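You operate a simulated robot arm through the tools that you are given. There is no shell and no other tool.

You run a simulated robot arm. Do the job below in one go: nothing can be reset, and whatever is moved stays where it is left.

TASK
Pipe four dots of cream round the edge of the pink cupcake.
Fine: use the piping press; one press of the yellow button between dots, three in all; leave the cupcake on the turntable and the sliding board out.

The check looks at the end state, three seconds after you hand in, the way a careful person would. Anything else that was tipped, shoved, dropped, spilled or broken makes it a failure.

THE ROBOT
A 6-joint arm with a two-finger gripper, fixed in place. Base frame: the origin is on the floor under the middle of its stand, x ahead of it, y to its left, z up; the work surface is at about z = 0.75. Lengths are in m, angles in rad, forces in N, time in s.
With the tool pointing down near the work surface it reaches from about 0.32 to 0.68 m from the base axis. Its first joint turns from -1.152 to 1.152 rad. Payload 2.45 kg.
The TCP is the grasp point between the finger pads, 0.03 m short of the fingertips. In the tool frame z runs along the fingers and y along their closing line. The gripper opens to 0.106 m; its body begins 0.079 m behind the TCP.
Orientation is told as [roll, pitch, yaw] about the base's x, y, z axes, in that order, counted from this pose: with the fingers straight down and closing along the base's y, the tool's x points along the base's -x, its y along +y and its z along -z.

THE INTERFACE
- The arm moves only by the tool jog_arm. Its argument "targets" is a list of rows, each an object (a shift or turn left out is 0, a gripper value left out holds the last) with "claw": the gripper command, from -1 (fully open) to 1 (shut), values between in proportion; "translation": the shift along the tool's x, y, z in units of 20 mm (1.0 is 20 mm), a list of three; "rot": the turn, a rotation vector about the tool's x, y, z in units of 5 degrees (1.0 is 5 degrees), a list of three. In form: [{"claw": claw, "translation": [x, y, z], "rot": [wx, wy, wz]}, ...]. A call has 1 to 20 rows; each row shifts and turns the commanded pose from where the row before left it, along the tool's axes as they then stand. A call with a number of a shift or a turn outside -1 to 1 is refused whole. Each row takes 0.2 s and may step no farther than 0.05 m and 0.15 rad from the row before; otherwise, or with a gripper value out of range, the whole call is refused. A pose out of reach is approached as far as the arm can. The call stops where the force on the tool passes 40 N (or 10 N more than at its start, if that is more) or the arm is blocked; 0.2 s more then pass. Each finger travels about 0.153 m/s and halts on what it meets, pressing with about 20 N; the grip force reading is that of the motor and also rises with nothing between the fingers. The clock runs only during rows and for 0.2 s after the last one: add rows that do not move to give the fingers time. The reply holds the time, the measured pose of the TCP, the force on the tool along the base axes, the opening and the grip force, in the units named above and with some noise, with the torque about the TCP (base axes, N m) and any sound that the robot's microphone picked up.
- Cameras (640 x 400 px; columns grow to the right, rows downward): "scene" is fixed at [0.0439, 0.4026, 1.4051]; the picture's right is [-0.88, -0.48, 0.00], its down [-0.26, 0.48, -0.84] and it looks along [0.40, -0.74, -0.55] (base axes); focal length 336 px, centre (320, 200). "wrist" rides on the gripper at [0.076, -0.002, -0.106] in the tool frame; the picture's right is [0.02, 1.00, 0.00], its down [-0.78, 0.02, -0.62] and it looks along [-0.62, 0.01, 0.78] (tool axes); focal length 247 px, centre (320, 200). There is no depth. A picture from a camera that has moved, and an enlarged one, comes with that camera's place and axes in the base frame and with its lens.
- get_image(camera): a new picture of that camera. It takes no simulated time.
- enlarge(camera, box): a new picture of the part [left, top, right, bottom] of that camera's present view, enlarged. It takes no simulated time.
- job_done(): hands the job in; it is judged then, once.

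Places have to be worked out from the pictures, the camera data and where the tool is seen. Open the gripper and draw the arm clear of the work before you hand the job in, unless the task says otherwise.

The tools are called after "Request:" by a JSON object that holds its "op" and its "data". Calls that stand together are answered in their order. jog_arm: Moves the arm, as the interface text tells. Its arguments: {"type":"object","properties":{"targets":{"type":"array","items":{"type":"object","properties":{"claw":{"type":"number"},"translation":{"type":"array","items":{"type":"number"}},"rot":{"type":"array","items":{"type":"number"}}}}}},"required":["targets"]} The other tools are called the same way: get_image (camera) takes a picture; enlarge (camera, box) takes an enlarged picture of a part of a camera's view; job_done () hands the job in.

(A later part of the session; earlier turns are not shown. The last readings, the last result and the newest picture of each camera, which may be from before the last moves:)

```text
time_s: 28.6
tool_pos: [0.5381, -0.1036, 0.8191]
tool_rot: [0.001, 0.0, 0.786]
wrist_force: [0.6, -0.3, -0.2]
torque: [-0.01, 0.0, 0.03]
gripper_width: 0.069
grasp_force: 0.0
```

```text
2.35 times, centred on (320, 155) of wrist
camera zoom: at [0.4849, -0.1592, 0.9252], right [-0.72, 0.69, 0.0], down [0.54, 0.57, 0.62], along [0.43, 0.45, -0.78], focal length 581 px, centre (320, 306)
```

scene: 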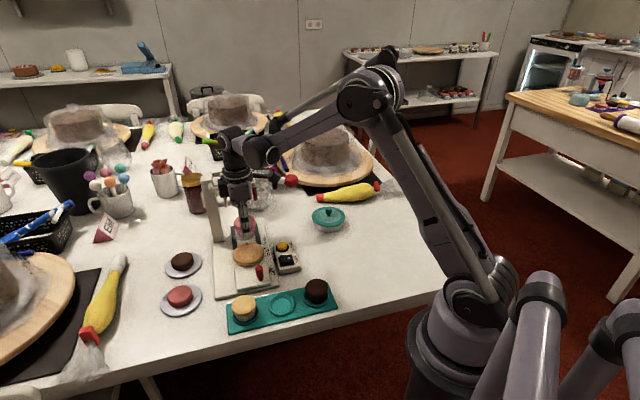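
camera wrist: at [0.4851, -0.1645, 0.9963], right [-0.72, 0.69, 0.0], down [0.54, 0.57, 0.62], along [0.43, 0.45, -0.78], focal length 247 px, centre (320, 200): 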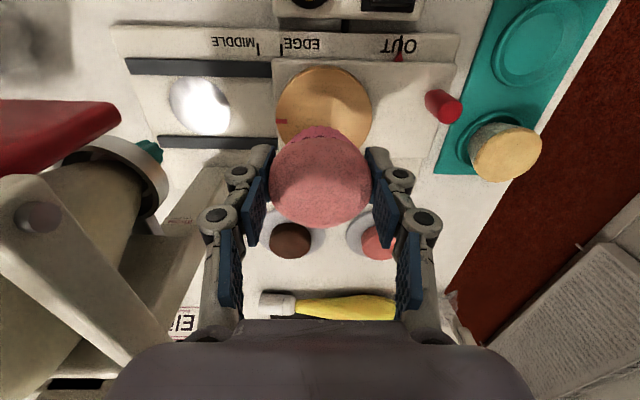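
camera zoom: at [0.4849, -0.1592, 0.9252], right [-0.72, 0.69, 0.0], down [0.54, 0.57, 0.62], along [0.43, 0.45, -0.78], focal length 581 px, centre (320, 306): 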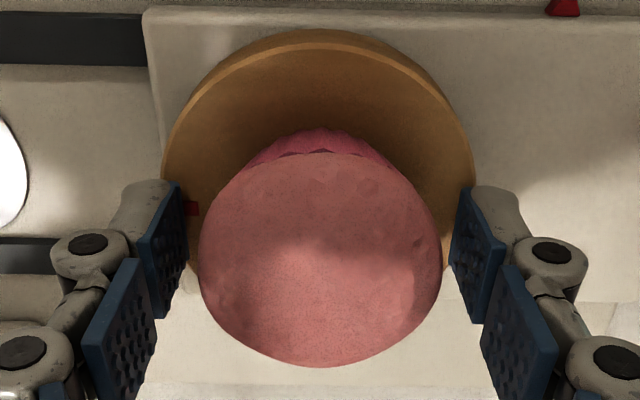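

Released cleanly. I'll raise straight up to inspect the centring from above.

Request:
{"op": "jog_arm", "data": {"targets": [{"claw": -0.3, "translation": [0, 0, -0.4]}, {"translation": [0, 0, -0.8]}, {"translation": [0, 0, -1]}, {"translation": [0, 0, -1]}, {"translation": [0, 0, -1]}, {"translation": [0, 0, -1]}, {"translation": [0, 0, -1]}, {"translation": [0, 0, 0]}]}}

Request:
{"op": "get_image", "data": {"camera": "wrist"}}

Request:
{"op": "enlarge", "data": {"camera": "scene", "box": [205, 200, 305, 280]}}

```text
time_s: 30.4
tool_pos: [0.5366, -0.1041, 0.9451]
tool_rot: [0.001, 0.001, 0.786]
wrist_force: [-0.2, 0.8, 0.4]
torque: [0.01, 0.0, 0.0]
gripper_width: 0.0689
grasp_force: 0.1
```

```text
taken
camera wrist: at [0.484, -0.1589, 1.0516], right [-0.72, 0.69, 0.0], down [0.54, 0.57, 0.62], along [0.43, 0.45, -0.78], focal length 247 px, centre (320, 200)
```

wrist: 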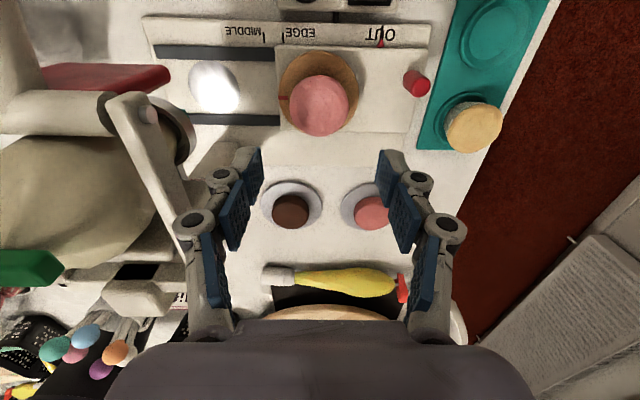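

```text
5.00 times, centred on (255, 240) of scene
camera zoom: at [0.0439, 0.4026, 1.4051], right [-0.88, -0.48, 0.0], down [-0.26, 0.48, -0.84], along [0.4, -0.74, -0.55], focal length 1682 px, centre (645, 0)
```

zoom: 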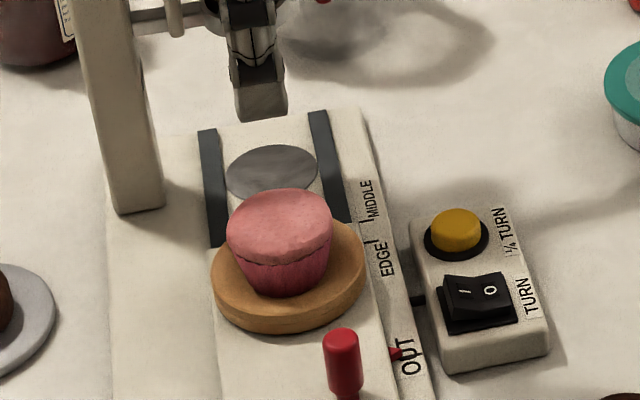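

The cupcake sits upright near the centre of the turntable. I'll check its centring closely from the wrist.

Request:
{"op": "enlarge", "data": {"camera": "wrist", "box": [260, 30, 380, 150]}}

Request:
{"op": "enlarge", "data": {"camera": "wrist", "box": [0, 50, 200, 310]}}

```text
3.33 times, centred on (320, 90) of wrist
camera zoom: at [0.484, -0.1589, 1.0516], right [-0.72, 0.69, 0.0], down [0.54, 0.57, 0.62], along [0.43, 0.45, -0.78], focal length 823 px, centre (320, 567)
```

zoom: 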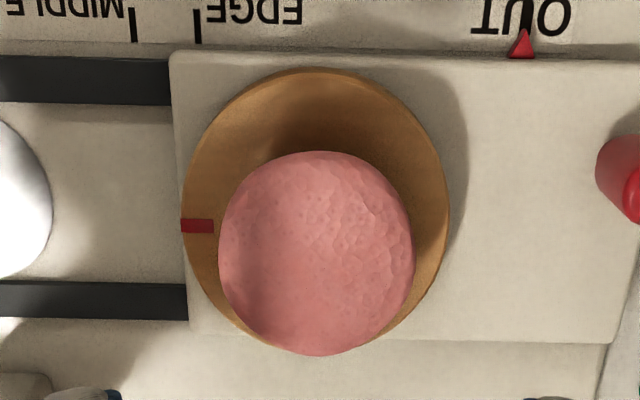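

```text
1.54 times, centred on (100, 180) of wrist
camera zoom: at [0.484, -0.1589, 1.0516], right [-0.72, 0.69, 0.0], down [0.54, 0.57, 0.62], along [0.43, 0.45, -0.78], focal length 380 px, centre (658, 231)
```

zoom: 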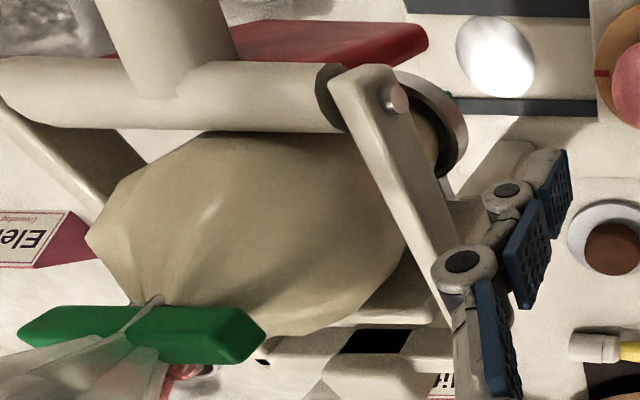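

The cupcake is within about 2 mm of the turntable centre and upright. Next is the red knob, which I place about 18 mm in +x_tool and 89 mm in +y_tool from here. I'll move above it and look.

Request:
{"op": "jog_arm", "data": {"targets": [{"claw": -0.3, "translation": [0.15, 0.733, 0]}, {"translation": [0.15, 0.733, 0]}, {"translation": [0.15, 0.733, 0]}, {"translation": [0.15, 0.733, 0]}, {"translation": [0.15, 0.733, 0]}, {"translation": [0.15, 0.733, 0]}, {"translation": [0, 0, 0.8]}, {"translation": [0, 0, 0.8]}, {"translation": [0, 0, 0.8]}, {"translation": [0, 0, 0]}]}}

Request:
{"op": "get_image", "data": {"camera": "wrist"}}

Request:
{"op": "enlarge", "data": {"camera": "scene", "box": [205, 200, 325, 300]}}

```text
time_s: 32.6
tool_pos: [0.4635, -0.0536, 0.896]
tool_rot: [-0.001, 0.0, 0.785]
wrist_force: [-0.6, 0.4, 0.6]
torque: [-0.03, -0.03, 0.02]
gripper_width: 0.0687
grasp_force: 0.0
```

```text
taken
camera wrist: at [0.4106, -0.1085, 1.0021], right [-0.72, 0.69, 0.0], down [0.54, 0.57, 0.62], along [0.43, 0.45, -0.78], focal length 247 px, centre (320, 200)
```

wrist: 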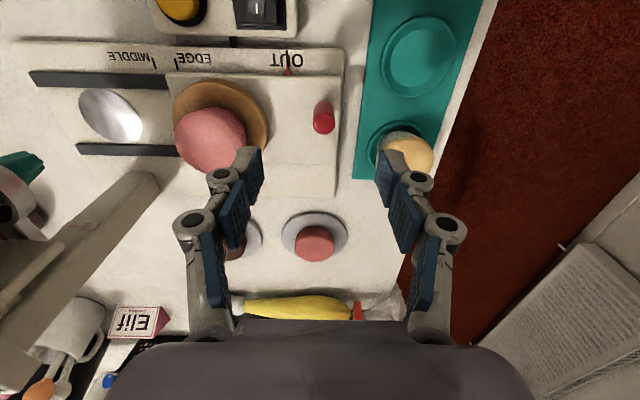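

```text
4.00 times, centred on (265, 250) of scene
camera zoom: at [0.0439, 0.4026, 1.4051], right [-0.88, -0.48, 0.0], down [-0.26, 0.48, -0.84], along [0.4, -0.74, -0.55], focal length 1345 px, centre (540, 0)
```

zoom: 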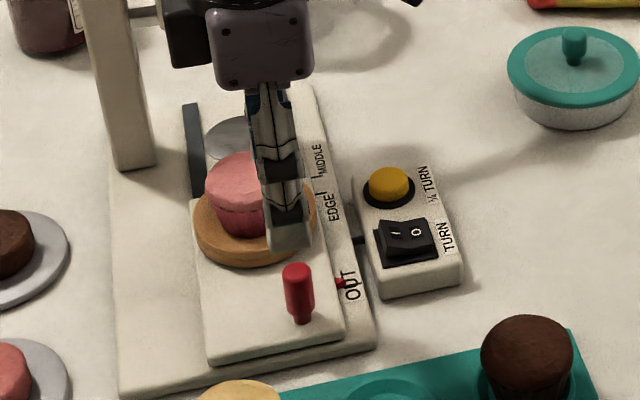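

The knob is nearly under the TCP, off by about 6 mm in x and 2 mm in y. I'll narrow the fingers to about 45 mm, correct, and descend around it.

Request:
{"op": "jog_arm", "data": {"targets": [{"claw": 0.15, "translation": [0.3, 0.1, 0]}, {"claw": 0.15, "translation": [0, 0, 0.7]}, {"translation": [0, 0, 0.7]}, {"translation": [0, 0, 0.7]}, {"translation": [0, 0, 0]}]}}

Request:
{"op": "get_image", "data": {"camera": "wrist"}}

Request:
{"op": "enlarge", "data": {"camera": "scene", "box": [205, 200, 325, 300]}}

```text
time_s: 33.8
tool_pos: [0.4592, -0.0587, 0.8541]
tool_rot: [0.0, 0.001, 0.785]
wrist_force: [0.2, 1.0, -0.6]
torque: [0.0, -0.01, 0.03]
gripper_width: 0.0449
grasp_force: 0.0
```

```text
taken
camera wrist: at [0.4054, -0.1123, 0.9602], right [-0.72, 0.69, 0.0], down [0.54, 0.57, 0.62], along [0.43, 0.45, -0.78], focal length 247 px, centre (320, 200)
```

wrist: 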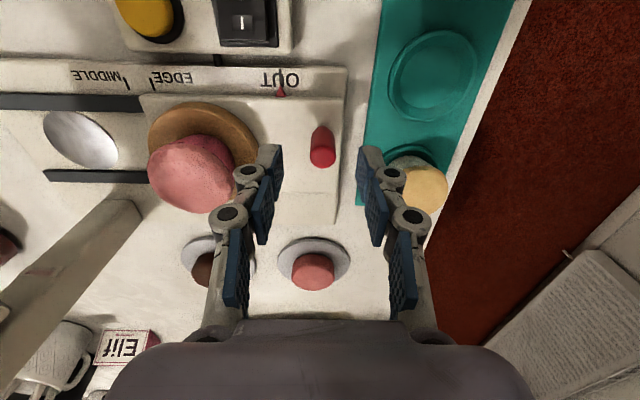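

```text
4.00 times, centred on (265, 250) of scene
camera zoom: at [0.0439, 0.4026, 1.4051], right [-0.88, -0.48, 0.0], down [-0.26, 0.48, -0.84], along [0.4, -0.74, -0.55], focal length 1345 px, centre (540, 0)
```

zoom: 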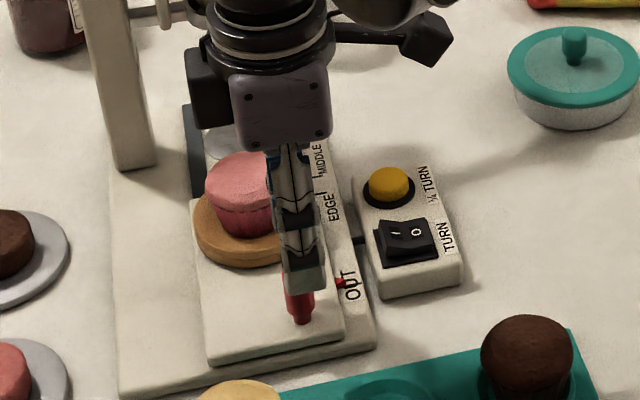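

The knob is centred between the fingers. I'll descend to z≈0.815 and check for contact before closing.

Request:
{"op": "jog_arm", "data": {"targets": [{"claw": 0.15, "translation": [0, 0, 0.65]}, {"translation": [0, 0, 0.65]}, {"translation": [0, 0, 0.5]}, {"translation": [0, 0, 0]}]}}

Request:
{"op": "get_image", "data": {"camera": "wrist"}}

Request:
{"op": "enlarge", "data": {"camera": "scene", "box": [205, 200, 325, 300]}}

```text
time_s: 34.8
tool_pos: [0.4572, -0.0586, 0.8166]
tool_rot: [0.001, 0.0, 0.786]
wrist_force: [0.1, 0.1, 0.5]
torque: [-0.04, -0.03, 0.0]
gripper_width: 0.045
grasp_force: 0.1
```

```text
taken
camera wrist: at [0.404, -0.1137, 0.9234], right [-0.72, 0.69, 0.0], down [0.54, 0.57, 0.62], along [0.43, 0.45, -0.78], focal length 247 px, centre (320, 200)
```

wrist: 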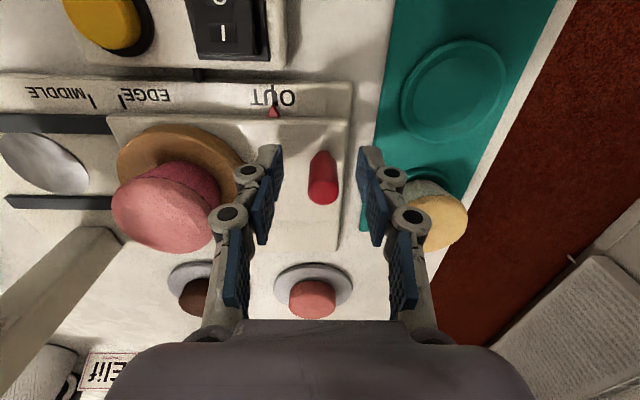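

```text
4.00 times, centred on (265, 250) of scene
camera zoom: at [0.0439, 0.4026, 1.4051], right [-0.88, -0.48, 0.0], down [-0.26, 0.48, -0.84], along [0.4, -0.74, -0.55], focal length 1345 px, centre (540, 0)
```

zoom: 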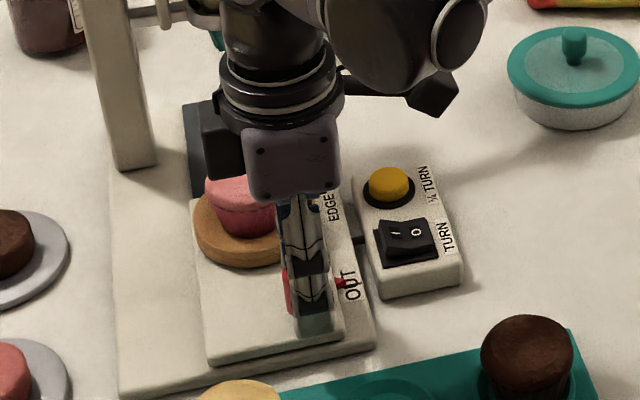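

No contact, and the knob stands between the fingers. I'll close on it.

Request:
{"op": "jog_arm", "data": {"targets": [{"claw": 0.5}, {"claw": 1.0}, {"claw": 1.0}, {"claw": 1.0}]}}

Request:
{"op": "get_image", "data": {"camera": "wrist"}}

```text
time_s: 35.8
tool_pos: [0.4568, -0.0591, 0.8183]
tool_rot: [0.001, 0.001, 0.786]
wrist_force: [-2.3, 1.7, -2.5]
torque: [0.04, 0.09, 0.01]
gripper_width: 0.0173
grasp_force: 43.0
```

```text
taken
camera wrist: at [0.4039, -0.1135, 0.9236], right [-0.72, 0.69, 0.0], down [0.54, 0.57, 0.62], along [0.43, 0.45, -0.78], focal length 247 px, centre (320, 200)
```

wrist: 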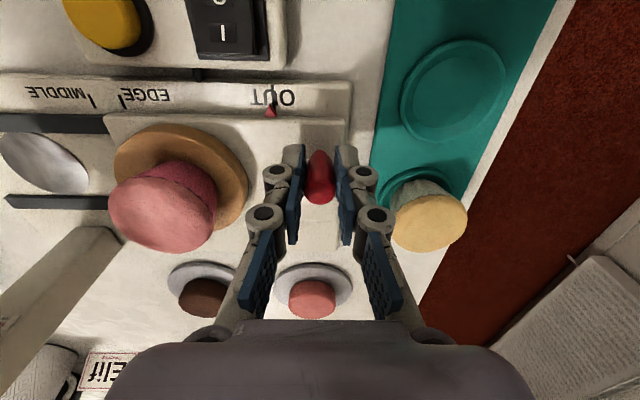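

The knob is gripped at 17 mm. I'll slide the board in slowly along -y_tool, first by 80 mm, and then read the pointer.

Request:
{"op": "jog_arm", "data": {"targets": [{"claw": 1.0, "translation": [0, -0.1, 0]}, {"translation": [0, -0.2, 0]}, {"translation": [0, -0.3, 0]}, {"translation": [0, -0.3, 0]}, {"translation": [0, -0.3, 0]}, {"translation": [0, -0.3, 0]}, {"translation": [0, -0.3, 0]}, {"translation": [0, -0.3, 0]}, {"translation": [0, -0.3, 0]}, {"translation": [0, -0.3, 0]}, {"translation": [0, -0.3, 0]}, {"translation": [0, -0.3, 0]}, {"translation": [0, -0.3, 0]}, {"translation": [0, -0.2, 0]}, {"translation": [0, -0.1, 0]}, {"translation": [0, -0.1, 0]}, {"translation": [0, 0, 0]}]}}

Request:
{"op": "get_image", "data": {"camera": "wrist"}}

Request:
{"op": "enlarge", "data": {"camera": "scene", "box": [195, 150, 315, 270]}}

```text
time_s: 39.4
tool_pos: [0.5149, -0.1154, 0.8183]
tool_rot: [-0.002, 0.007, 0.785]
wrist_force: [-14.2, -12.8, 20.8]
torque: [-0.7, 0.79, 0.04]
gripper_width: 0.0173
grasp_force: 42.5
```

```text
taken
camera wrist: at [0.4617, -0.1696, 0.9242], right [-0.72, 0.69, 0.0], down [0.54, 0.57, 0.62], along [0.43, 0.45, -0.79], focal length 247 px, centre (320, 200)
```

wrist: 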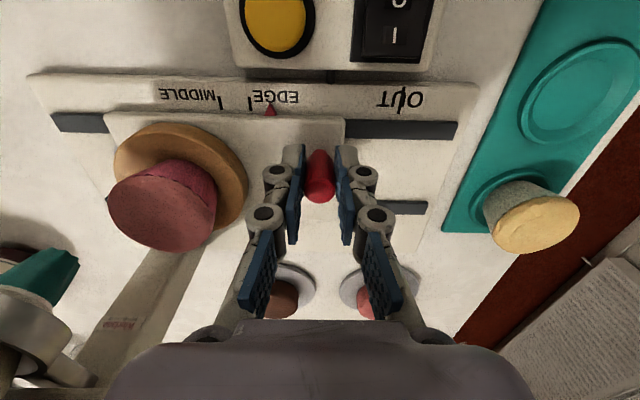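

```text
3.33 times, centred on (255, 210) of scene
camera zoom: at [0.0432, 0.4024, 1.4052], right [-0.88, -0.48, 0.0], down [-0.26, 0.48, -0.84], along [0.4, -0.74, -0.55], focal length 1121 px, centre (537, 167)
```

zoom: 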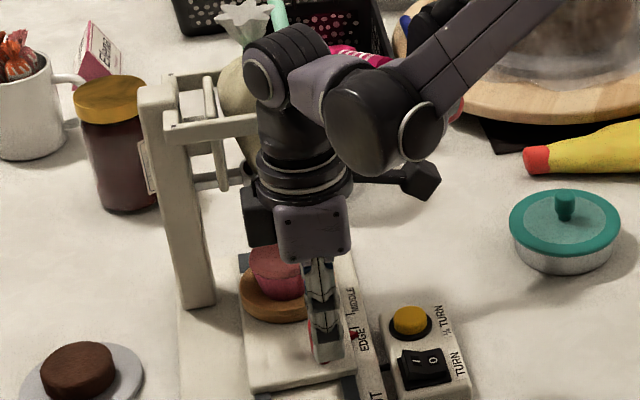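

The board has moved 80 mm and the pointer is about 12 mm short of EDGE. Some side load has built up (about 19 N lateral, 21 N up), so I'll zoom in before going on.

Request:
{"op": "enlarge", "data": {"camera": "wrist", "box": [80, 70, 380, 260]}}

Request:
{"op": "enlarge", "data": {"camera": "scene", "box": [205, 190, 295, 270]}}

```text
2.11 times, centred on (230, 165) of wrist
camera zoom: at [0.4617, -0.1696, 0.9242], right [-0.72, 0.69, 0.0], down [0.54, 0.57, 0.62], along [0.43, 0.45, -0.79], focal length 520 px, centre (510, 274)
```

zoom: 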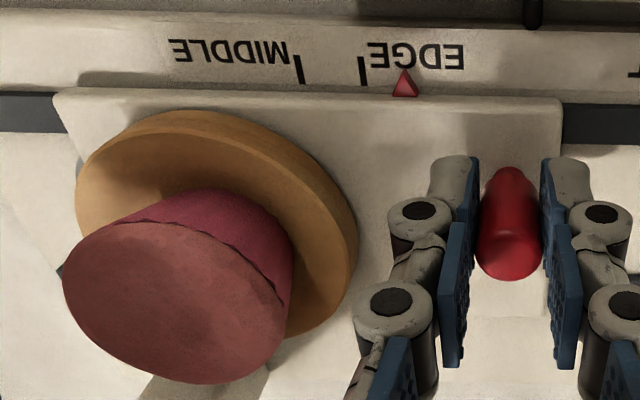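

```text
5.00 times, centred on (250, 230) of scene
camera zoom: at [0.0432, 0.4024, 1.4052], right [-0.88, -0.48, 0.0], down [-0.26, 0.48, -0.84], along [0.4, -0.74, -0.55], focal length 1682 px, centre (670, 50)
```

zoom: 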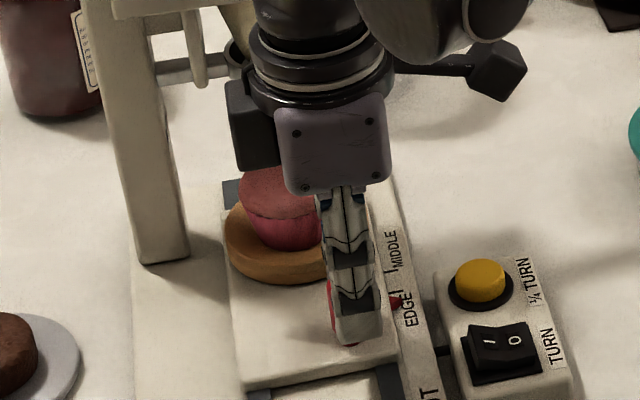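

The pointer needs about 12.4 mm more to reach the EDGE tick. First I relax the side load by easing the command 1.5 mm in the direction of the measured force.

Request:
{"op": "jog_arm", "data": {"targets": [{"claw": 1.0, "translation": [0.04, 0, -0.04]}, {"translation": [0.03, 0, -0.04]}, {"translation": [0, 0, 0]}]}}

```text
time_s: 40.2
tool_pos: [0.514, -0.1144, 0.8168]
tool_rot: [-0.002, 0.002, 0.785]
wrist_force: [-9.2, -8.8, -27.2]
torque: [-0.4, 0.39, -0.04]
gripper_width: 0.0173
grasp_force: 42.3
```

The vertical load overshot (stiff grip) and the lateral load dropped. I'll balance both with a smaller counter-adjustment.

Request:
{"op": "jog_arm", "data": {"targets": [{"claw": 1.0, "translation": [0.06, 0, 0.045]}, {"translation": [0.06, 0, 0]}, {"translation": [0, 0, 0]}]}}

```text
time_s: 41.0
tool_pos: [0.5131, -0.1143, 0.8163]
tool_rot: [0.0, -0.003, 0.788]
wrist_force: [9.2, 6.4, -13.1]
torque: [-0.38, 0.3, 0.03]
gripper_width: 0.0174
grasp_force: 42.5
```

Loads are small now. A last half-correction, then I slide the remaining 12 mm in small steps.

Request:
{"op": "jog_arm", "data": {"targets": [{"claw": 1.0, "translation": [-0.05, 0, 0.02]}, {"translation": [0, -0.1, 0]}, {"translation": [0, -0.1, 0]}, {"translation": [0, -0.1, 0]}, {"translation": [0, -0.1, 0]}, {"translation": [0, -0.1, 0]}, {"translation": [0, 0, 0]}]}}

Request:
{"op": "enlarge", "data": {"camera": "wrist", "box": [80, 70, 380, 260]}}

Request:
{"op": "enlarge", "data": {"camera": "scene", "box": [205, 190, 295, 270]}}

```text
time_s: 42.6
tool_pos: [0.5203, -0.1216, 0.8171]
tool_rot: [0.002, -0.006, 0.786]
wrist_force: [14.8, 15.4, 24.4]
torque: [0.53, -0.5, -0.01]
gripper_width: 0.0174
grasp_force: 42.9
```

```text
2.11 times, centred on (230, 165) of wrist
camera zoom: at [0.467, -0.1768, 0.9237], right [-0.72, 0.69, 0.0], down [0.54, 0.56, 0.63], along [0.43, 0.45, -0.78], focal length 520 px, centre (510, 274)
```

zoom: 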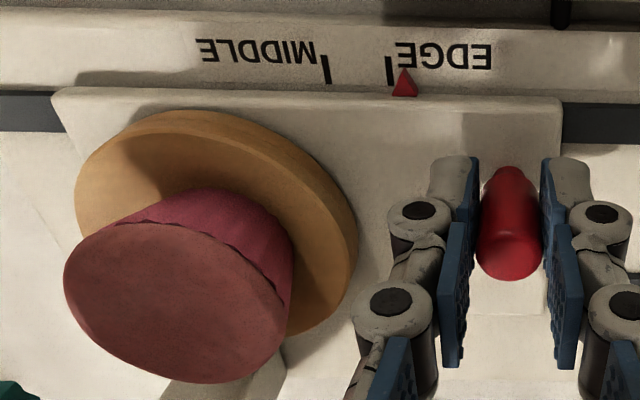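

```text
5.00 times, centred on (250, 230) of scene
camera zoom: at [0.0438, 0.403, 1.405], right [-0.88, -0.48, 0.0], down [-0.26, 0.48, -0.84], along [0.4, -0.74, -0.55], focal length 1682 px, centre (670, 50)
```

zoom: 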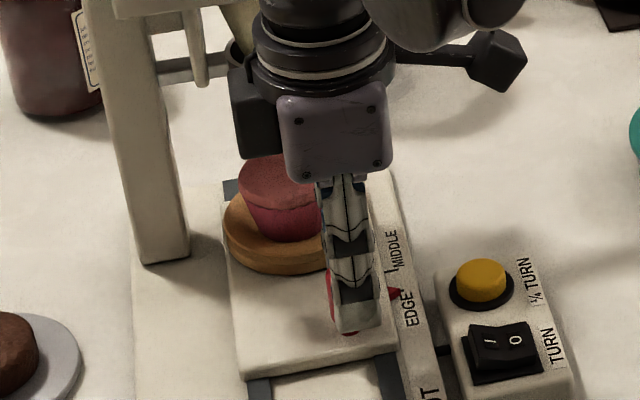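

The pointer is now about 4 mm from the EDGE tick. I'll relax the loads again and make the last few millimetres in small steps.

Request:
{"op": "jog_arm", "data": {"targets": [{"claw": 1.0, "translation": [-0.08, 0, -0.04]}, {"translation": [0, -0.08, 0]}, {"translation": [0, -0.08, 0]}, {"translation": [0, 0, 0]}]}}

Request:
{"op": "enlarge", "data": {"camera": "wrist", "box": [80, 70, 380, 260]}}

```text
time_s: 43.6
tool_pos: [0.5239, -0.124, 0.8158]
tool_rot: [0.001, 0.003, 0.785]
wrist_force: [7.1, 4.7, -23.7]
torque: [0.61, -0.59, -0.02]
gripper_width: 0.0173
grasp_force: 43.1
```

```text
2.11 times, centred on (230, 165) of wrist
camera zoom: at [0.4704, -0.1793, 0.9241], right [-0.72, 0.69, 0.0], down [0.54, 0.57, 0.62], along [0.43, 0.45, -0.78], focal length 520 px, centre (510, 274)
```

zoom: 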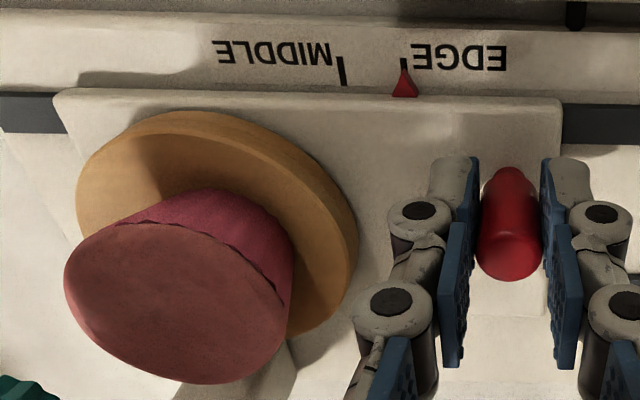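

The pointer apex now lines up with the EDGE tick. I'll relieve the vertical load, open the fingers to 45 mm and check that the board stays put.

Request:
{"op": "jog_arm", "data": {"targets": [{"claw": 1.0, "translation": [-0.03, 0, 0.035]}, {"translation": [0, 0, 0]}, {"claw": 0.4}, {"claw": 0.15}, {"claw": 0.15}]}}

Request:
{"op": "enlarge", "data": {"camera": "wrist", "box": [80, 70, 380, 260]}}

Request:
{"op": "enlarge", "data": {"camera": "scene", "box": [205, 190, 295, 270]}}

```text
time_s: 44.8
tool_pos: [0.5234, -0.125, 0.818]
tool_rot: [0.0, 0.0, 0.785]
wrist_force: [0.0, -0.5, -0.1]
torque: [0.03, 0.02, 0.01]
gripper_width: 0.0451
grasp_force: 0.1
```

```text
2.11 times, centred on (230, 165) of wrist
camera zoom: at [0.4705, -0.1787, 0.924], right [-0.72, 0.69, 0.0], down [0.54, 0.57, 0.62], along [0.43, 0.45, -0.78], focal length 520 px, centre (510, 274)
```

zoom: 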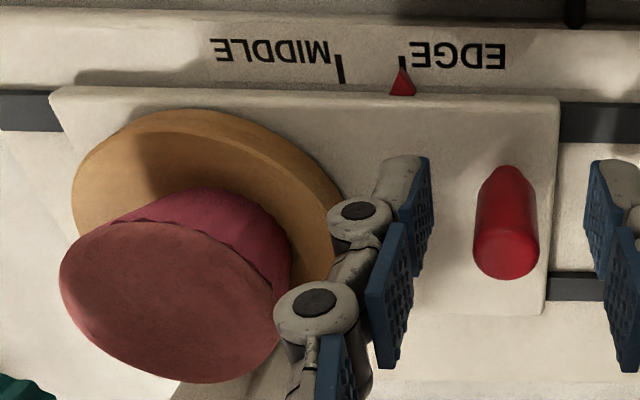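

```text
5.00 times, centred on (250, 230) of scene
camera zoom: at [0.0439, 0.4026, 1.4051], right [-0.88, -0.48, 0.0], down [-0.26, 0.48, -0.84], along [0.4, -0.74, -0.55], focal length 1682 px, centre (670, 50)
```

zoom: 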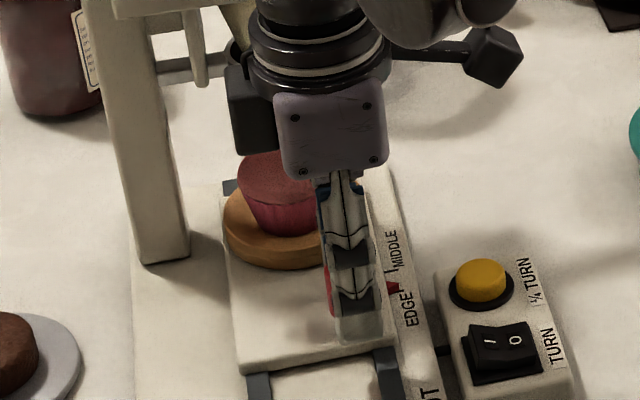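

EDGE alignment holds with the fingers open. Now I raise straight up, move out to the lever side, and look at the lever from above.

Request:
{"op": "jog_arm", "data": {"targets": [{"claw": 0.15, "translation": [0, 0, -0.5]}, {"translation": [0, 0, -1]}, {"translation": [0, 0, -1]}, {"translation": [0, 0, -1]}, {"translation": [0, 0, -1]}, {"translation": [0, 0, -1]}, {"translation": [0, 0, -1]}, {"translation": [0, 0, -1]}, {"translation": [0, 0, -1]}, {"translation": [0, 0, -1]}, {"translation": [0, 0, 0]}]}}

Request:
{"op": "get_image", "data": {"camera": "wrist"}}

Request:
{"op": "get_image", "data": {"camera": "scene"}}

```text
time_s: 47.2
tool_pos: [0.5232, -0.1221, 1.0084]
tool_rot: [0.0, -0.002, 0.785]
wrist_force: [-1.3, 0.2, -0.2]
torque: [-0.02, -0.05, 0.04]
gripper_width: 0.045
grasp_force: 0.1
```

```text
taken
camera wrist: at [0.4697, -0.1771, 1.1136], right [-0.72, 0.69, 0.0], down [0.54, 0.57, 0.62], along [0.43, 0.45, -0.78], focal length 247 px, centre (320, 200)
```

wrist: 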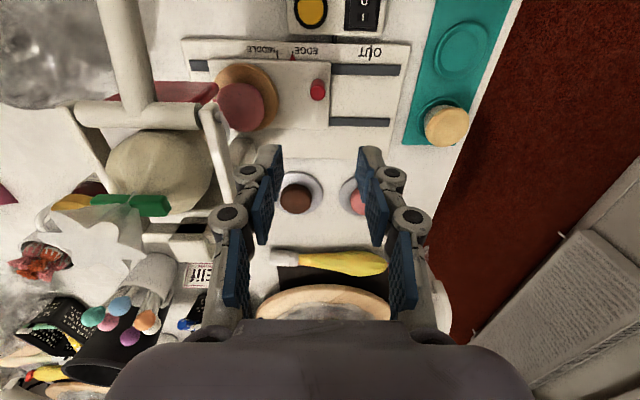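

```text
taken
```

scene: 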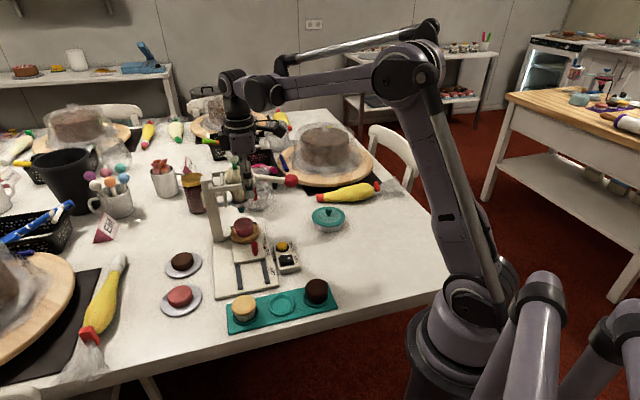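

The board is in at EDGE and the lever handle runs straight up this view, along +x_tool. I'll move out over the ball: first +x_tool, then -y_tool, staying high.

Request:
{"op": "jog_arm", "data": {"targets": [{"claw": 0.15, "translation": [0.9, 0, 0]}, {"translation": [0.9, 0, 0]}, {"translation": [0.9, 0, 0]}, {"translation": [0.9, 0, 0]}, {"translation": [0.9, 0, 0]}, {"translation": [0.9, 0, 0]}, {"translation": [0.9, 0, 0]}, {"translation": [0, -0.9, 0]}, {"translation": [0, -0.9, 0]}, {"translation": [0, -0.9, 0]}, {"translation": [0, -0.9, 0]}, {"translation": [0, -0.9, 0]}, {"translation": [0, -0.9, 0]}, {"translation": [0, 0, 0]}]}}

Request:
{"op": "get_image", "data": {"camera": "wrist"}}

Request:
{"op": "enlarge", "data": {"camera": "scene", "box": [190, 140, 310, 260]}}

```text
time_s: 50.2
tool_pos: [0.512, -0.2883, 1.0074]
tool_rot: [-0.001, 0.0, 0.786]
wrist_force: [-0.5, 0.9, 0.4]
torque: [0.0, -0.02, 0.0]
gripper_width: 0.0449
grasp_force: 0.1
```

```text
taken
camera wrist: at [0.4586, -0.3434, 1.1138], right [-0.72, 0.69, 0.0], down [0.54, 0.57, 0.62], along [0.43, 0.45, -0.78], focal length 247 px, centre (320, 200)
```

wrist: 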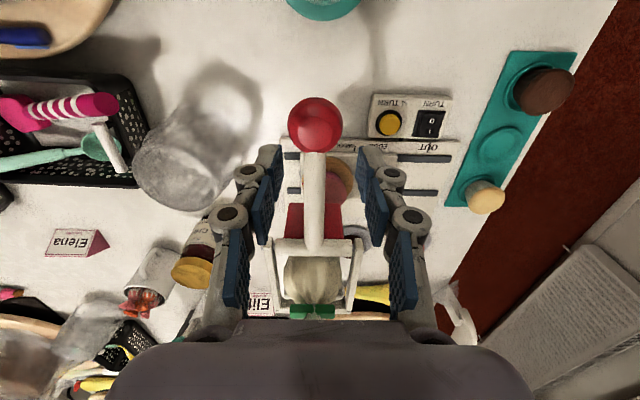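

```text
3.33 times, centred on (250, 200) of scene
camera zoom: at [0.0439, 0.4026, 1.4051], right [-0.88, -0.48, 0.0], down [-0.26, 0.48, -0.84], along [0.4, -0.74, -0.55], focal length 1121 px, centre (553, 200)
```

zoom: 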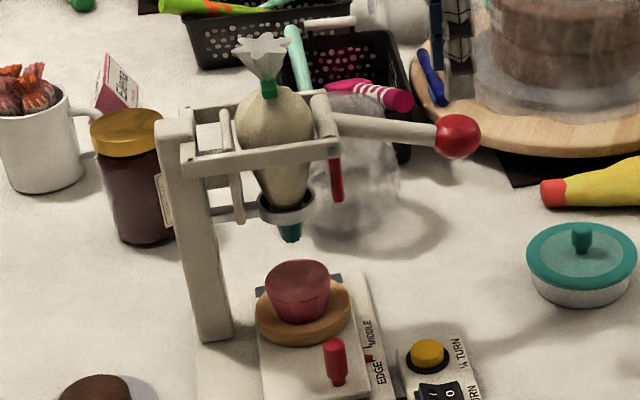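

The ball is almost directly beneath the TCP, at about (0.514, -0.290, 0.923), with the hub about 0.105 m inward. I'll zoom in to pin down its size and the handle geometry.

Request:
{"op": "enlarge", "data": {"camera": "wrist", "box": [240, 80, 400, 330]}}

Request:
{"op": "enlarge", "data": {"camera": "scene", "box": [200, 140, 310, 220]}}

Request:
{"op": "enlarge", "data": {"camera": "scene", "box": [205, 190, 305, 270]}}

```text
1.60 times, centred on (320, 205) of wrist
camera zoom: at [0.4586, -0.3434, 1.1138], right [-0.72, 0.69, 0.0], down [0.54, 0.57, 0.62], along [0.43, 0.45, -0.78], focal length 395 px, centre (320, 192)
```

zoom: 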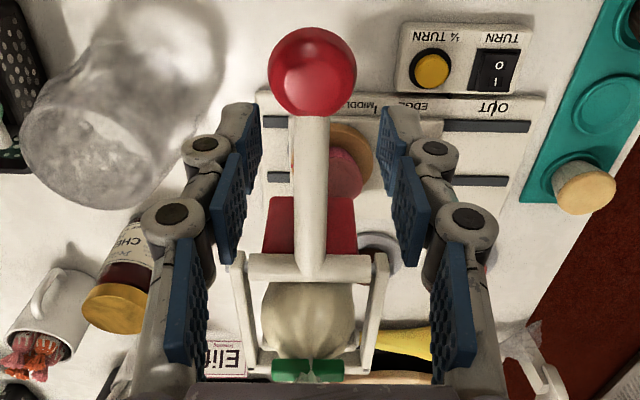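

```text
5.00 times, centred on (255, 180) of scene
camera zoom: at [0.0439, 0.4026, 1.4051], right [-0.88, -0.48, 0.0], down [-0.26, 0.48, -0.84], along [0.4, -0.74, -0.55], focal length 1682 px, centre (645, 300)
```

zoom: 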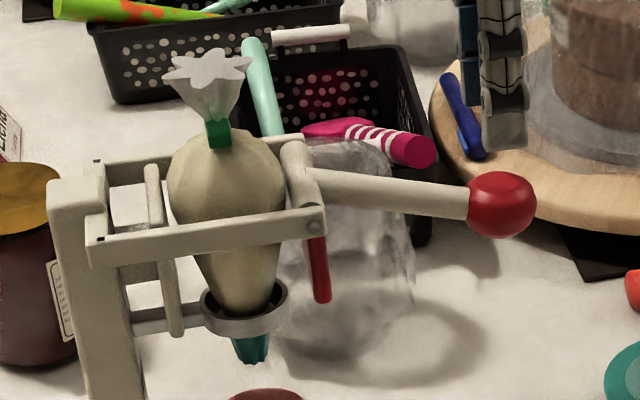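

```text
5.00 times, centred on (255, 230) of scene
camera zoom: at [0.0439, 0.4026, 1.4051], right [-0.88, -0.48, 0.0], down [-0.26, 0.48, -0.84], along [0.4, -0.74, -0.55], focal length 1682 px, centre (645, 50)
```

zoom: 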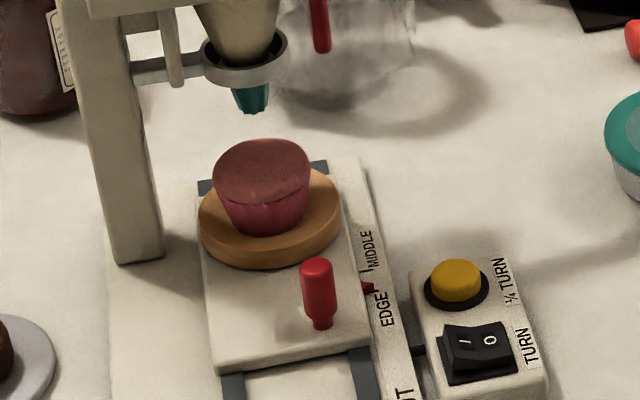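

The jug stands clear, about 9 cm to the side. To fix the ball's height, I'll close the gripper and take a second view from 40 mm further out for parallax.

Request:
{"op": "jog_arm", "data": {"targets": [{"claw": 1.0, "translation": [0.5, -0.18, 0]}, {"translation": [0.5, 0, 0]}, {"translation": [0.5, 0, 0]}, {"translation": [0.5, 0, 0]}, {"translation": [0, 0, 0]}]}}

Request:
{"op": "enlarge", "data": {"camera": "wrist", "box": [240, 80, 400, 330]}}

```text
time_s: 51.4
tool_pos: [0.4846, -0.3211, 1.0072]
tool_rot: [-0.002, 0.0, 0.785]
wrist_force: [-0.5, 0.4, 0.7]
torque: [0.0, 0.0, 0.0]
gripper_width: 0.0
grasp_force: 20.1
```

```text
1.60 times, centred on (320, 205) of wrist
camera zoom: at [0.4311, -0.3754, 1.1125], right [-0.72, 0.69, 0.0], down [0.54, 0.57, 0.62], along [0.43, 0.45, -0.78], focal length 395 px, centre (320, 192)
```

zoom: 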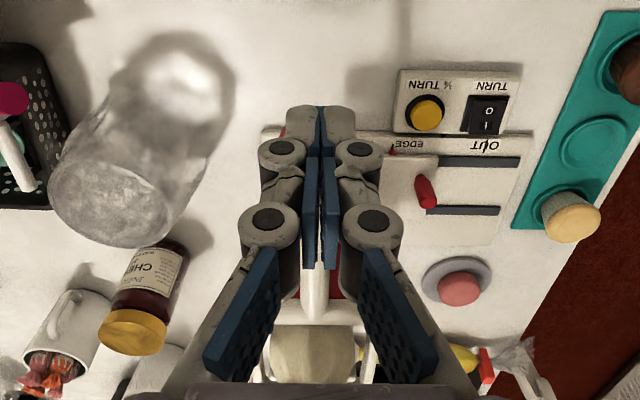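

The closed fingers hide the ball, so I'll open them again for the measurement.

Request:
{"op": "jog_arm", "data": {"targets": [{"claw": -0.3}, {"claw": -0.3}, {"claw": -0.3}]}}

Request:
{"op": "enlarge", "data": {"camera": "wrist", "box": [240, 80, 400, 330]}}

```text
time_s: 52.2
tool_pos: [0.484, -0.3197, 1.0061]
tool_rot: [-0.001, 0.0, 0.786]
wrist_force: [-0.3, 1.2, -0.4]
torque: [0.0, 0.01, 0.01]
gripper_width: 0.0688
grasp_force: 0.0
```

```text
1.60 times, centred on (320, 205) of wrist
camera zoom: at [0.4313, -0.3753, 1.1126], right [-0.72, 0.69, 0.0], down [0.54, 0.57, 0.62], along [0.43, 0.45, -0.78], focal length 395 px, centre (320, 192)
```

zoom: 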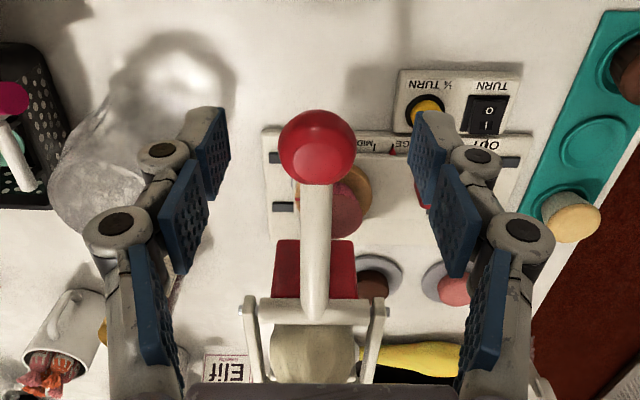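

From the parallax the ball centre is at z≈0.932 (top ≈0.952) and the hub is about 0.11 m inward at z≈0.957. I'll close the fingers, position them over the ball slightly to its outer side, and lower until just above it.

Request:
{"op": "jog_arm", "data": {"targets": [{"claw": 1.0}, {"translation": [-0.4, -0.06, 0]}, {"translation": [-0.4, 0, 0]}, {"translation": [-0.4, 0, 0]}, {"translation": [-0.385, 0, 0]}, {"translation": [0, 0, 0.4]}, {"translation": [0, 0, 0.4]}, {"translation": [0, 0, 0]}]}}

Request:
{"op": "get_image", "data": {"camera": "wrist"}}

Request:
{"op": "enlarge", "data": {"camera": "scene", "box": [200, 120, 320, 200]}}

```text
time_s: 54.0
tool_pos: [0.5079, -0.3004, 0.992]
tool_rot: [0.0, 0.001, 0.786]
wrist_force: [-0.7, 0.3, 0.5]
torque: [0.03, 0.03, -0.01]
gripper_width: 0.0002
grasp_force: 19.9
```

```text
taken
camera wrist: at [0.4548, -0.3545, 1.0983], right [-0.72, 0.69, 0.0], down [0.54, 0.57, 0.62], along [0.43, 0.45, -0.78], focal length 247 px, centre (320, 200)
```

wrist: 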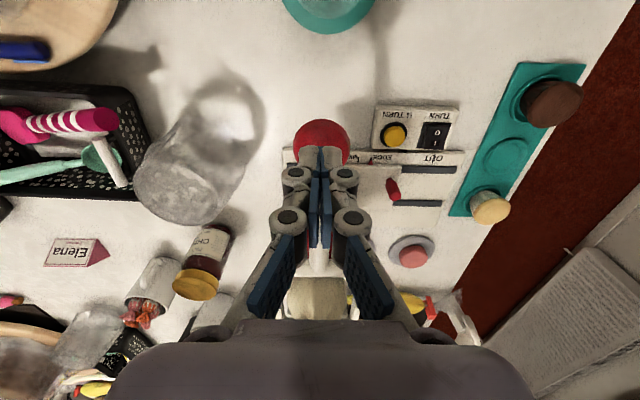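

```text
5.00 times, centred on (260, 160) of scene
camera zoom: at [0.0439, 0.4026, 1.4051], right [-0.88, -0.48, 0.0], down [-0.26, 0.48, -0.84], along [0.4, -0.74, -0.55], focal length 1682 px, centre (620, 400)
```

zoom: 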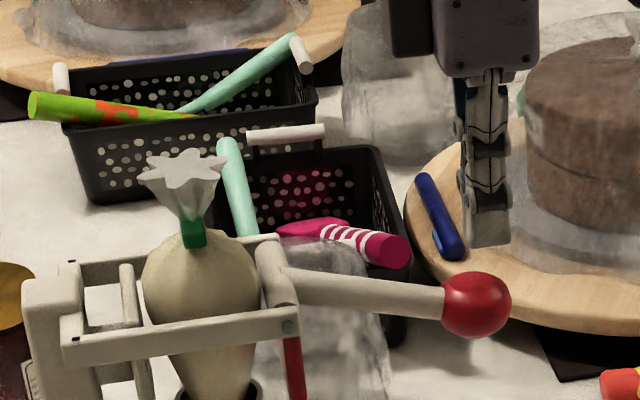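

The fingertips sit right above the ball's outer shoulder with a gap of about 17 mm. I'll lower gently to make contact.

Request:
{"op": "jog_arm", "data": {"targets": [{"claw": 1.0, "translation": [0, 0, 0.25]}, {"translation": [0, 0, 0.25]}, {"translation": [0, 0, 0.15]}, {"translation": [0, 0, 0.1]}, {"translation": [0, 0, 0]}]}}

Request:
{"op": "enlarge", "data": {"camera": "scene", "box": [200, 120, 320, 200]}}

```text
time_s: 55.2
tool_pos: [0.5086, -0.299, 0.977]
tool_rot: [0.0, 0.0, 0.785]
wrist_force: [-0.8, 0.6, -0.2]
torque: [0.04, 0.01, 0.0]
gripper_width: 0.0
grasp_force: 20.2
```

```text
5.00 times, centred on (260, 160) of scene
camera zoom: at [0.0439, 0.4026, 1.4051], right [-0.88, -0.48, 0.0], down [-0.26, 0.48, -0.84], along [0.4, -0.74, -0.55], focal length 1682 px, centre (620, 400)
```

zoom: 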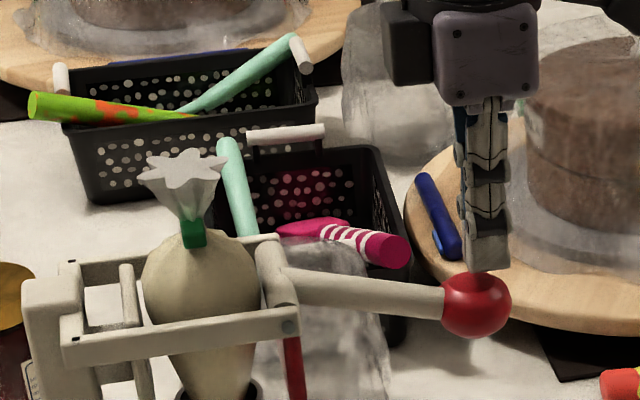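

The fingertips are just touching the ball. I'll push down about 10° along the lever arc and see how it responds.

Request:
{"op": "jog_arm", "data": {"targets": [{"claw": 1.0, "translation": [0, 0, 0.1]}, {"translation": [-0.065, 0, 0.24]}, {"translation": [-0.065, 0, 0.24]}, {"translation": [-0.09, 0, 0.23]}, {"translation": [-0.09, 0, 0.23]}, {"translation": [0, 0, 0]}]}}

Request:
{"op": "enlarge", "data": {"camera": "scene", "box": [200, 130, 320, 210]}}

Request:
{"op": "enlarge", "data": {"camera": "scene", "box": [205, 190, 305, 270]}}

```text
time_s: 56.6
tool_pos: [0.5136, -0.294, 0.9564]
tool_rot: [0.0, 0.0, 0.785]
wrist_force: [-0.4, -1.9, 1.6]
torque: [0.01, 0.01, -0.02]
gripper_width: 0.0059
grasp_force: 28.5
```

```text
5.00 times, centred on (260, 170) of scene
camera zoom: at [0.0438, 0.4026, 1.4051], right [-0.88, -0.48, 0.0], down [-0.26, 0.48, -0.84], along [0.4, -0.74, -0.55], focal length 1682 px, centre (620, 350)
```

zoom: 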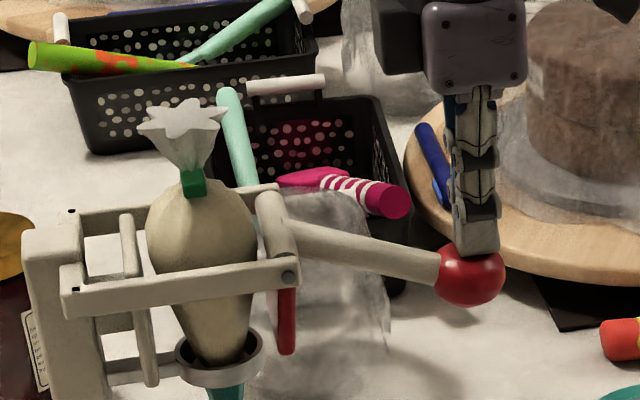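

```text
5.00 times, centred on (255, 230) of scene
camera zoom: at [0.0438, 0.4026, 1.4051], right [-0.88, -0.48, 0.0], down [-0.26, 0.48, -0.84], along [0.4, -0.74, -0.55], focal length 1682 px, centre (645, 50)
```

zoom: 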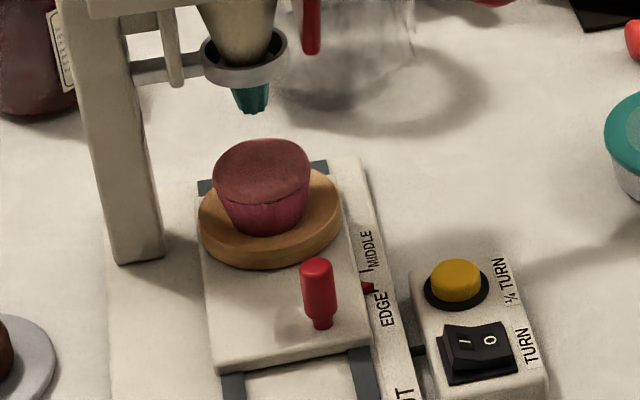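

The lever follows with very little force and the paddle is swinging toward the bag. I'll continue along the arc another 10°.

Request:
{"op": "jog_arm", "data": {"targets": [{"claw": 1.0, "translation": [-0.11, 0, 0.22]}, {"translation": [-0.11, 0, 0.22]}, {"translation": [-0.125, 0, 0.21]}, {"translation": [-0.125, 0, 0.21]}, {"translation": [0, 0, 0]}]}}

Request:
{"op": "enlarge", "data": {"camera": "scene", "box": [200, 140, 320, 220]}}

Request:
{"op": "enlarge", "data": {"camera": "scene", "box": [205, 190, 305, 270]}}

```text
time_s: 57.8
tool_pos: [0.5206, -0.2863, 0.938]
tool_rot: [0.0, 0.002, 0.785]
wrist_force: [-3.0, -1.5, 2.9]
torque: [-0.02, 0.05, 0.01]
gripper_width: 0.006
grasp_force: 29.0
```

```text
5.00 times, centred on (260, 180) of scene
camera zoom: at [0.0437, 0.4026, 1.4051], right [-0.88, -0.48, 0.0], down [-0.26, 0.48, -0.84], along [0.4, -0.74, -0.55], focal length 1682 px, centre (620, 300)
```

zoom: 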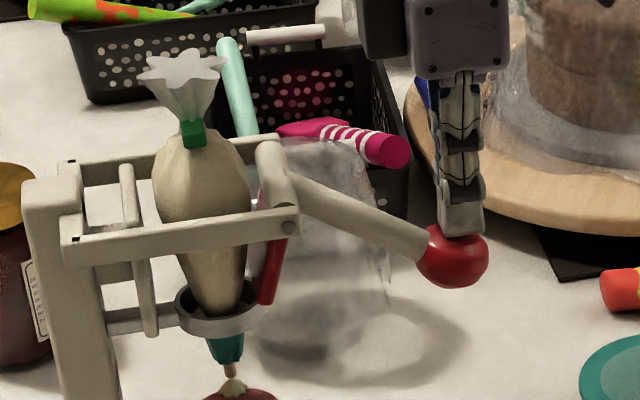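

```text
5.00 times, centred on (255, 230) of scene
camera zoom: at [0.0437, 0.4026, 1.4051], right [-0.88, -0.48, 0.0], down [-0.26, 0.48, -0.84], along [0.4, -0.74, -0.55], focal length 1682 px, centre (645, 50)
```

zoom: 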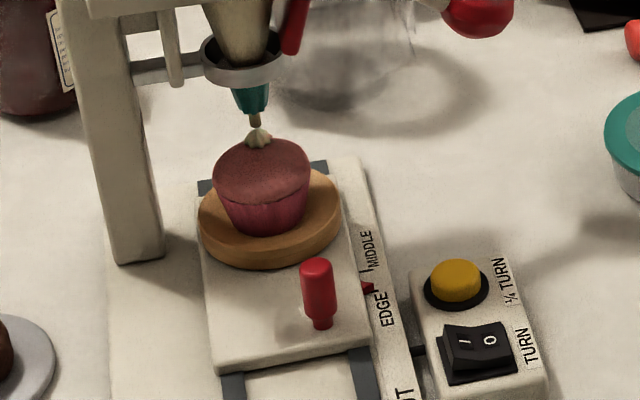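

Cream is coming out and a dot has started at the cupcake's edge. I'll pause for a moment to see whether it is still growing.

Request:
{"op": "jog_arm", "data": {"targets": [{"claw": 1.0}]}}

Request:
{"op": "enlarge", "data": {"camera": "scene", "box": [230, 200, 280, 245]}}

Request:
{"op": "enlarge", "data": {"camera": "wrist", "box": [250, 90, 450, 250]}}

```text
time_s: 58.2
tool_pos: [0.5198, -0.286, 0.9392]
tool_rot: [-0.001, -0.001, 0.787]
wrist_force: [-1.9, -1.9, 2.9]
torque: [-0.01, 0.04, 0.0]
gripper_width: 0.0061
grasp_force: 28.7
```

```text
8.89 times, centred on (255, 222) of scene
camera zoom: at [0.0437, 0.4026, 1.4051], right [-0.88, -0.48, 0.0], down [-0.26, 0.48, -0.84], along [0.4, -0.74, -0.55], focal length 2990 px, centre (898, 0)
```

zoom: 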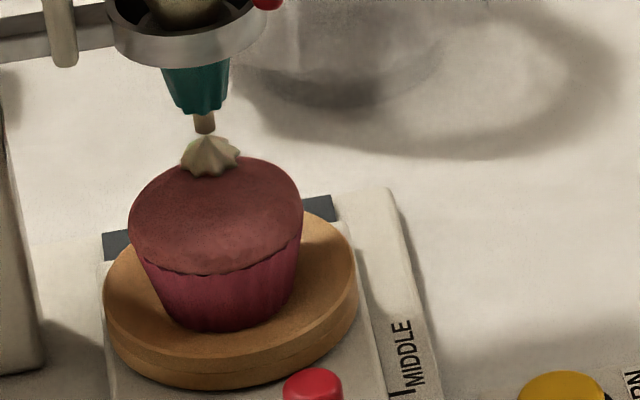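

```text
2.50 times, centred on (350, 170) of wrist
camera zoom: at [0.4665, -0.3413, 1.0445], right [-0.72, 0.69, 0.0], down [0.54, 0.57, 0.62], along [0.43, 0.45, -0.78], focal length 617 px, centre (245, 275)
```

zoom: 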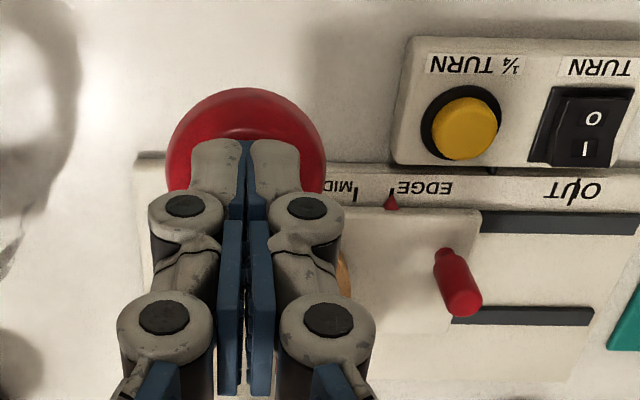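

A clean star-shaped dot has formed on the edge. I'll release the lever now by retracing the arc upward.

Request:
{"op": "jog_arm", "data": {"targets": [{"claw": 1.0, "translation": [0.25, 0, -0.42]}, {"translation": [0.22, 0, -0.44]}, {"translation": [0.18, 0, -0.46]}, {"translation": [0.13, 0, -0.48]}, {"translation": [0, 0, -0.3]}, {"translation": [0, 0, 0]}]}}

Request:
{"op": "enlarge", "data": {"camera": "scene", "box": [200, 130, 320, 210]}}

Request:
{"op": "enlarge", "data": {"camera": "scene", "box": [230, 200, 280, 245]}}

```text
time_s: 59.6
tool_pos: [0.5091, -0.2972, 0.9805]
tool_rot: [0.0, 0.001, 0.785]
wrist_force: [-0.1, -0.4, -0.1]
torque: [0.04, -0.01, 0.02]
gripper_width: 0.0
grasp_force: 28.4
```

```text
5.00 times, centred on (260, 170) of scene
camera zoom: at [0.0439, 0.4026, 1.4051], right [-0.88, -0.48, 0.0], down [-0.26, 0.48, -0.84], along [0.4, -0.74, -0.55], focal length 1682 px, centre (620, 350)
```

zoom: 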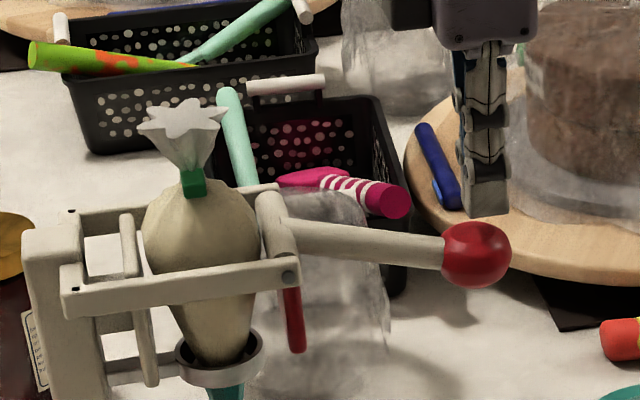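

```text
8.89 times, centred on (255, 222) of scene
camera zoom: at [0.0439, 0.4026, 1.4051], right [-0.88, -0.48, 0.0], down [-0.26, 0.48, -0.84], along [0.4, -0.74, -0.55], focal length 2990 px, centre (898, 0)
```

zoom: 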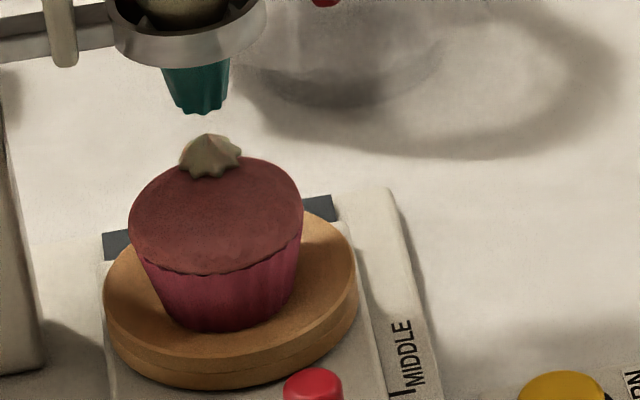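

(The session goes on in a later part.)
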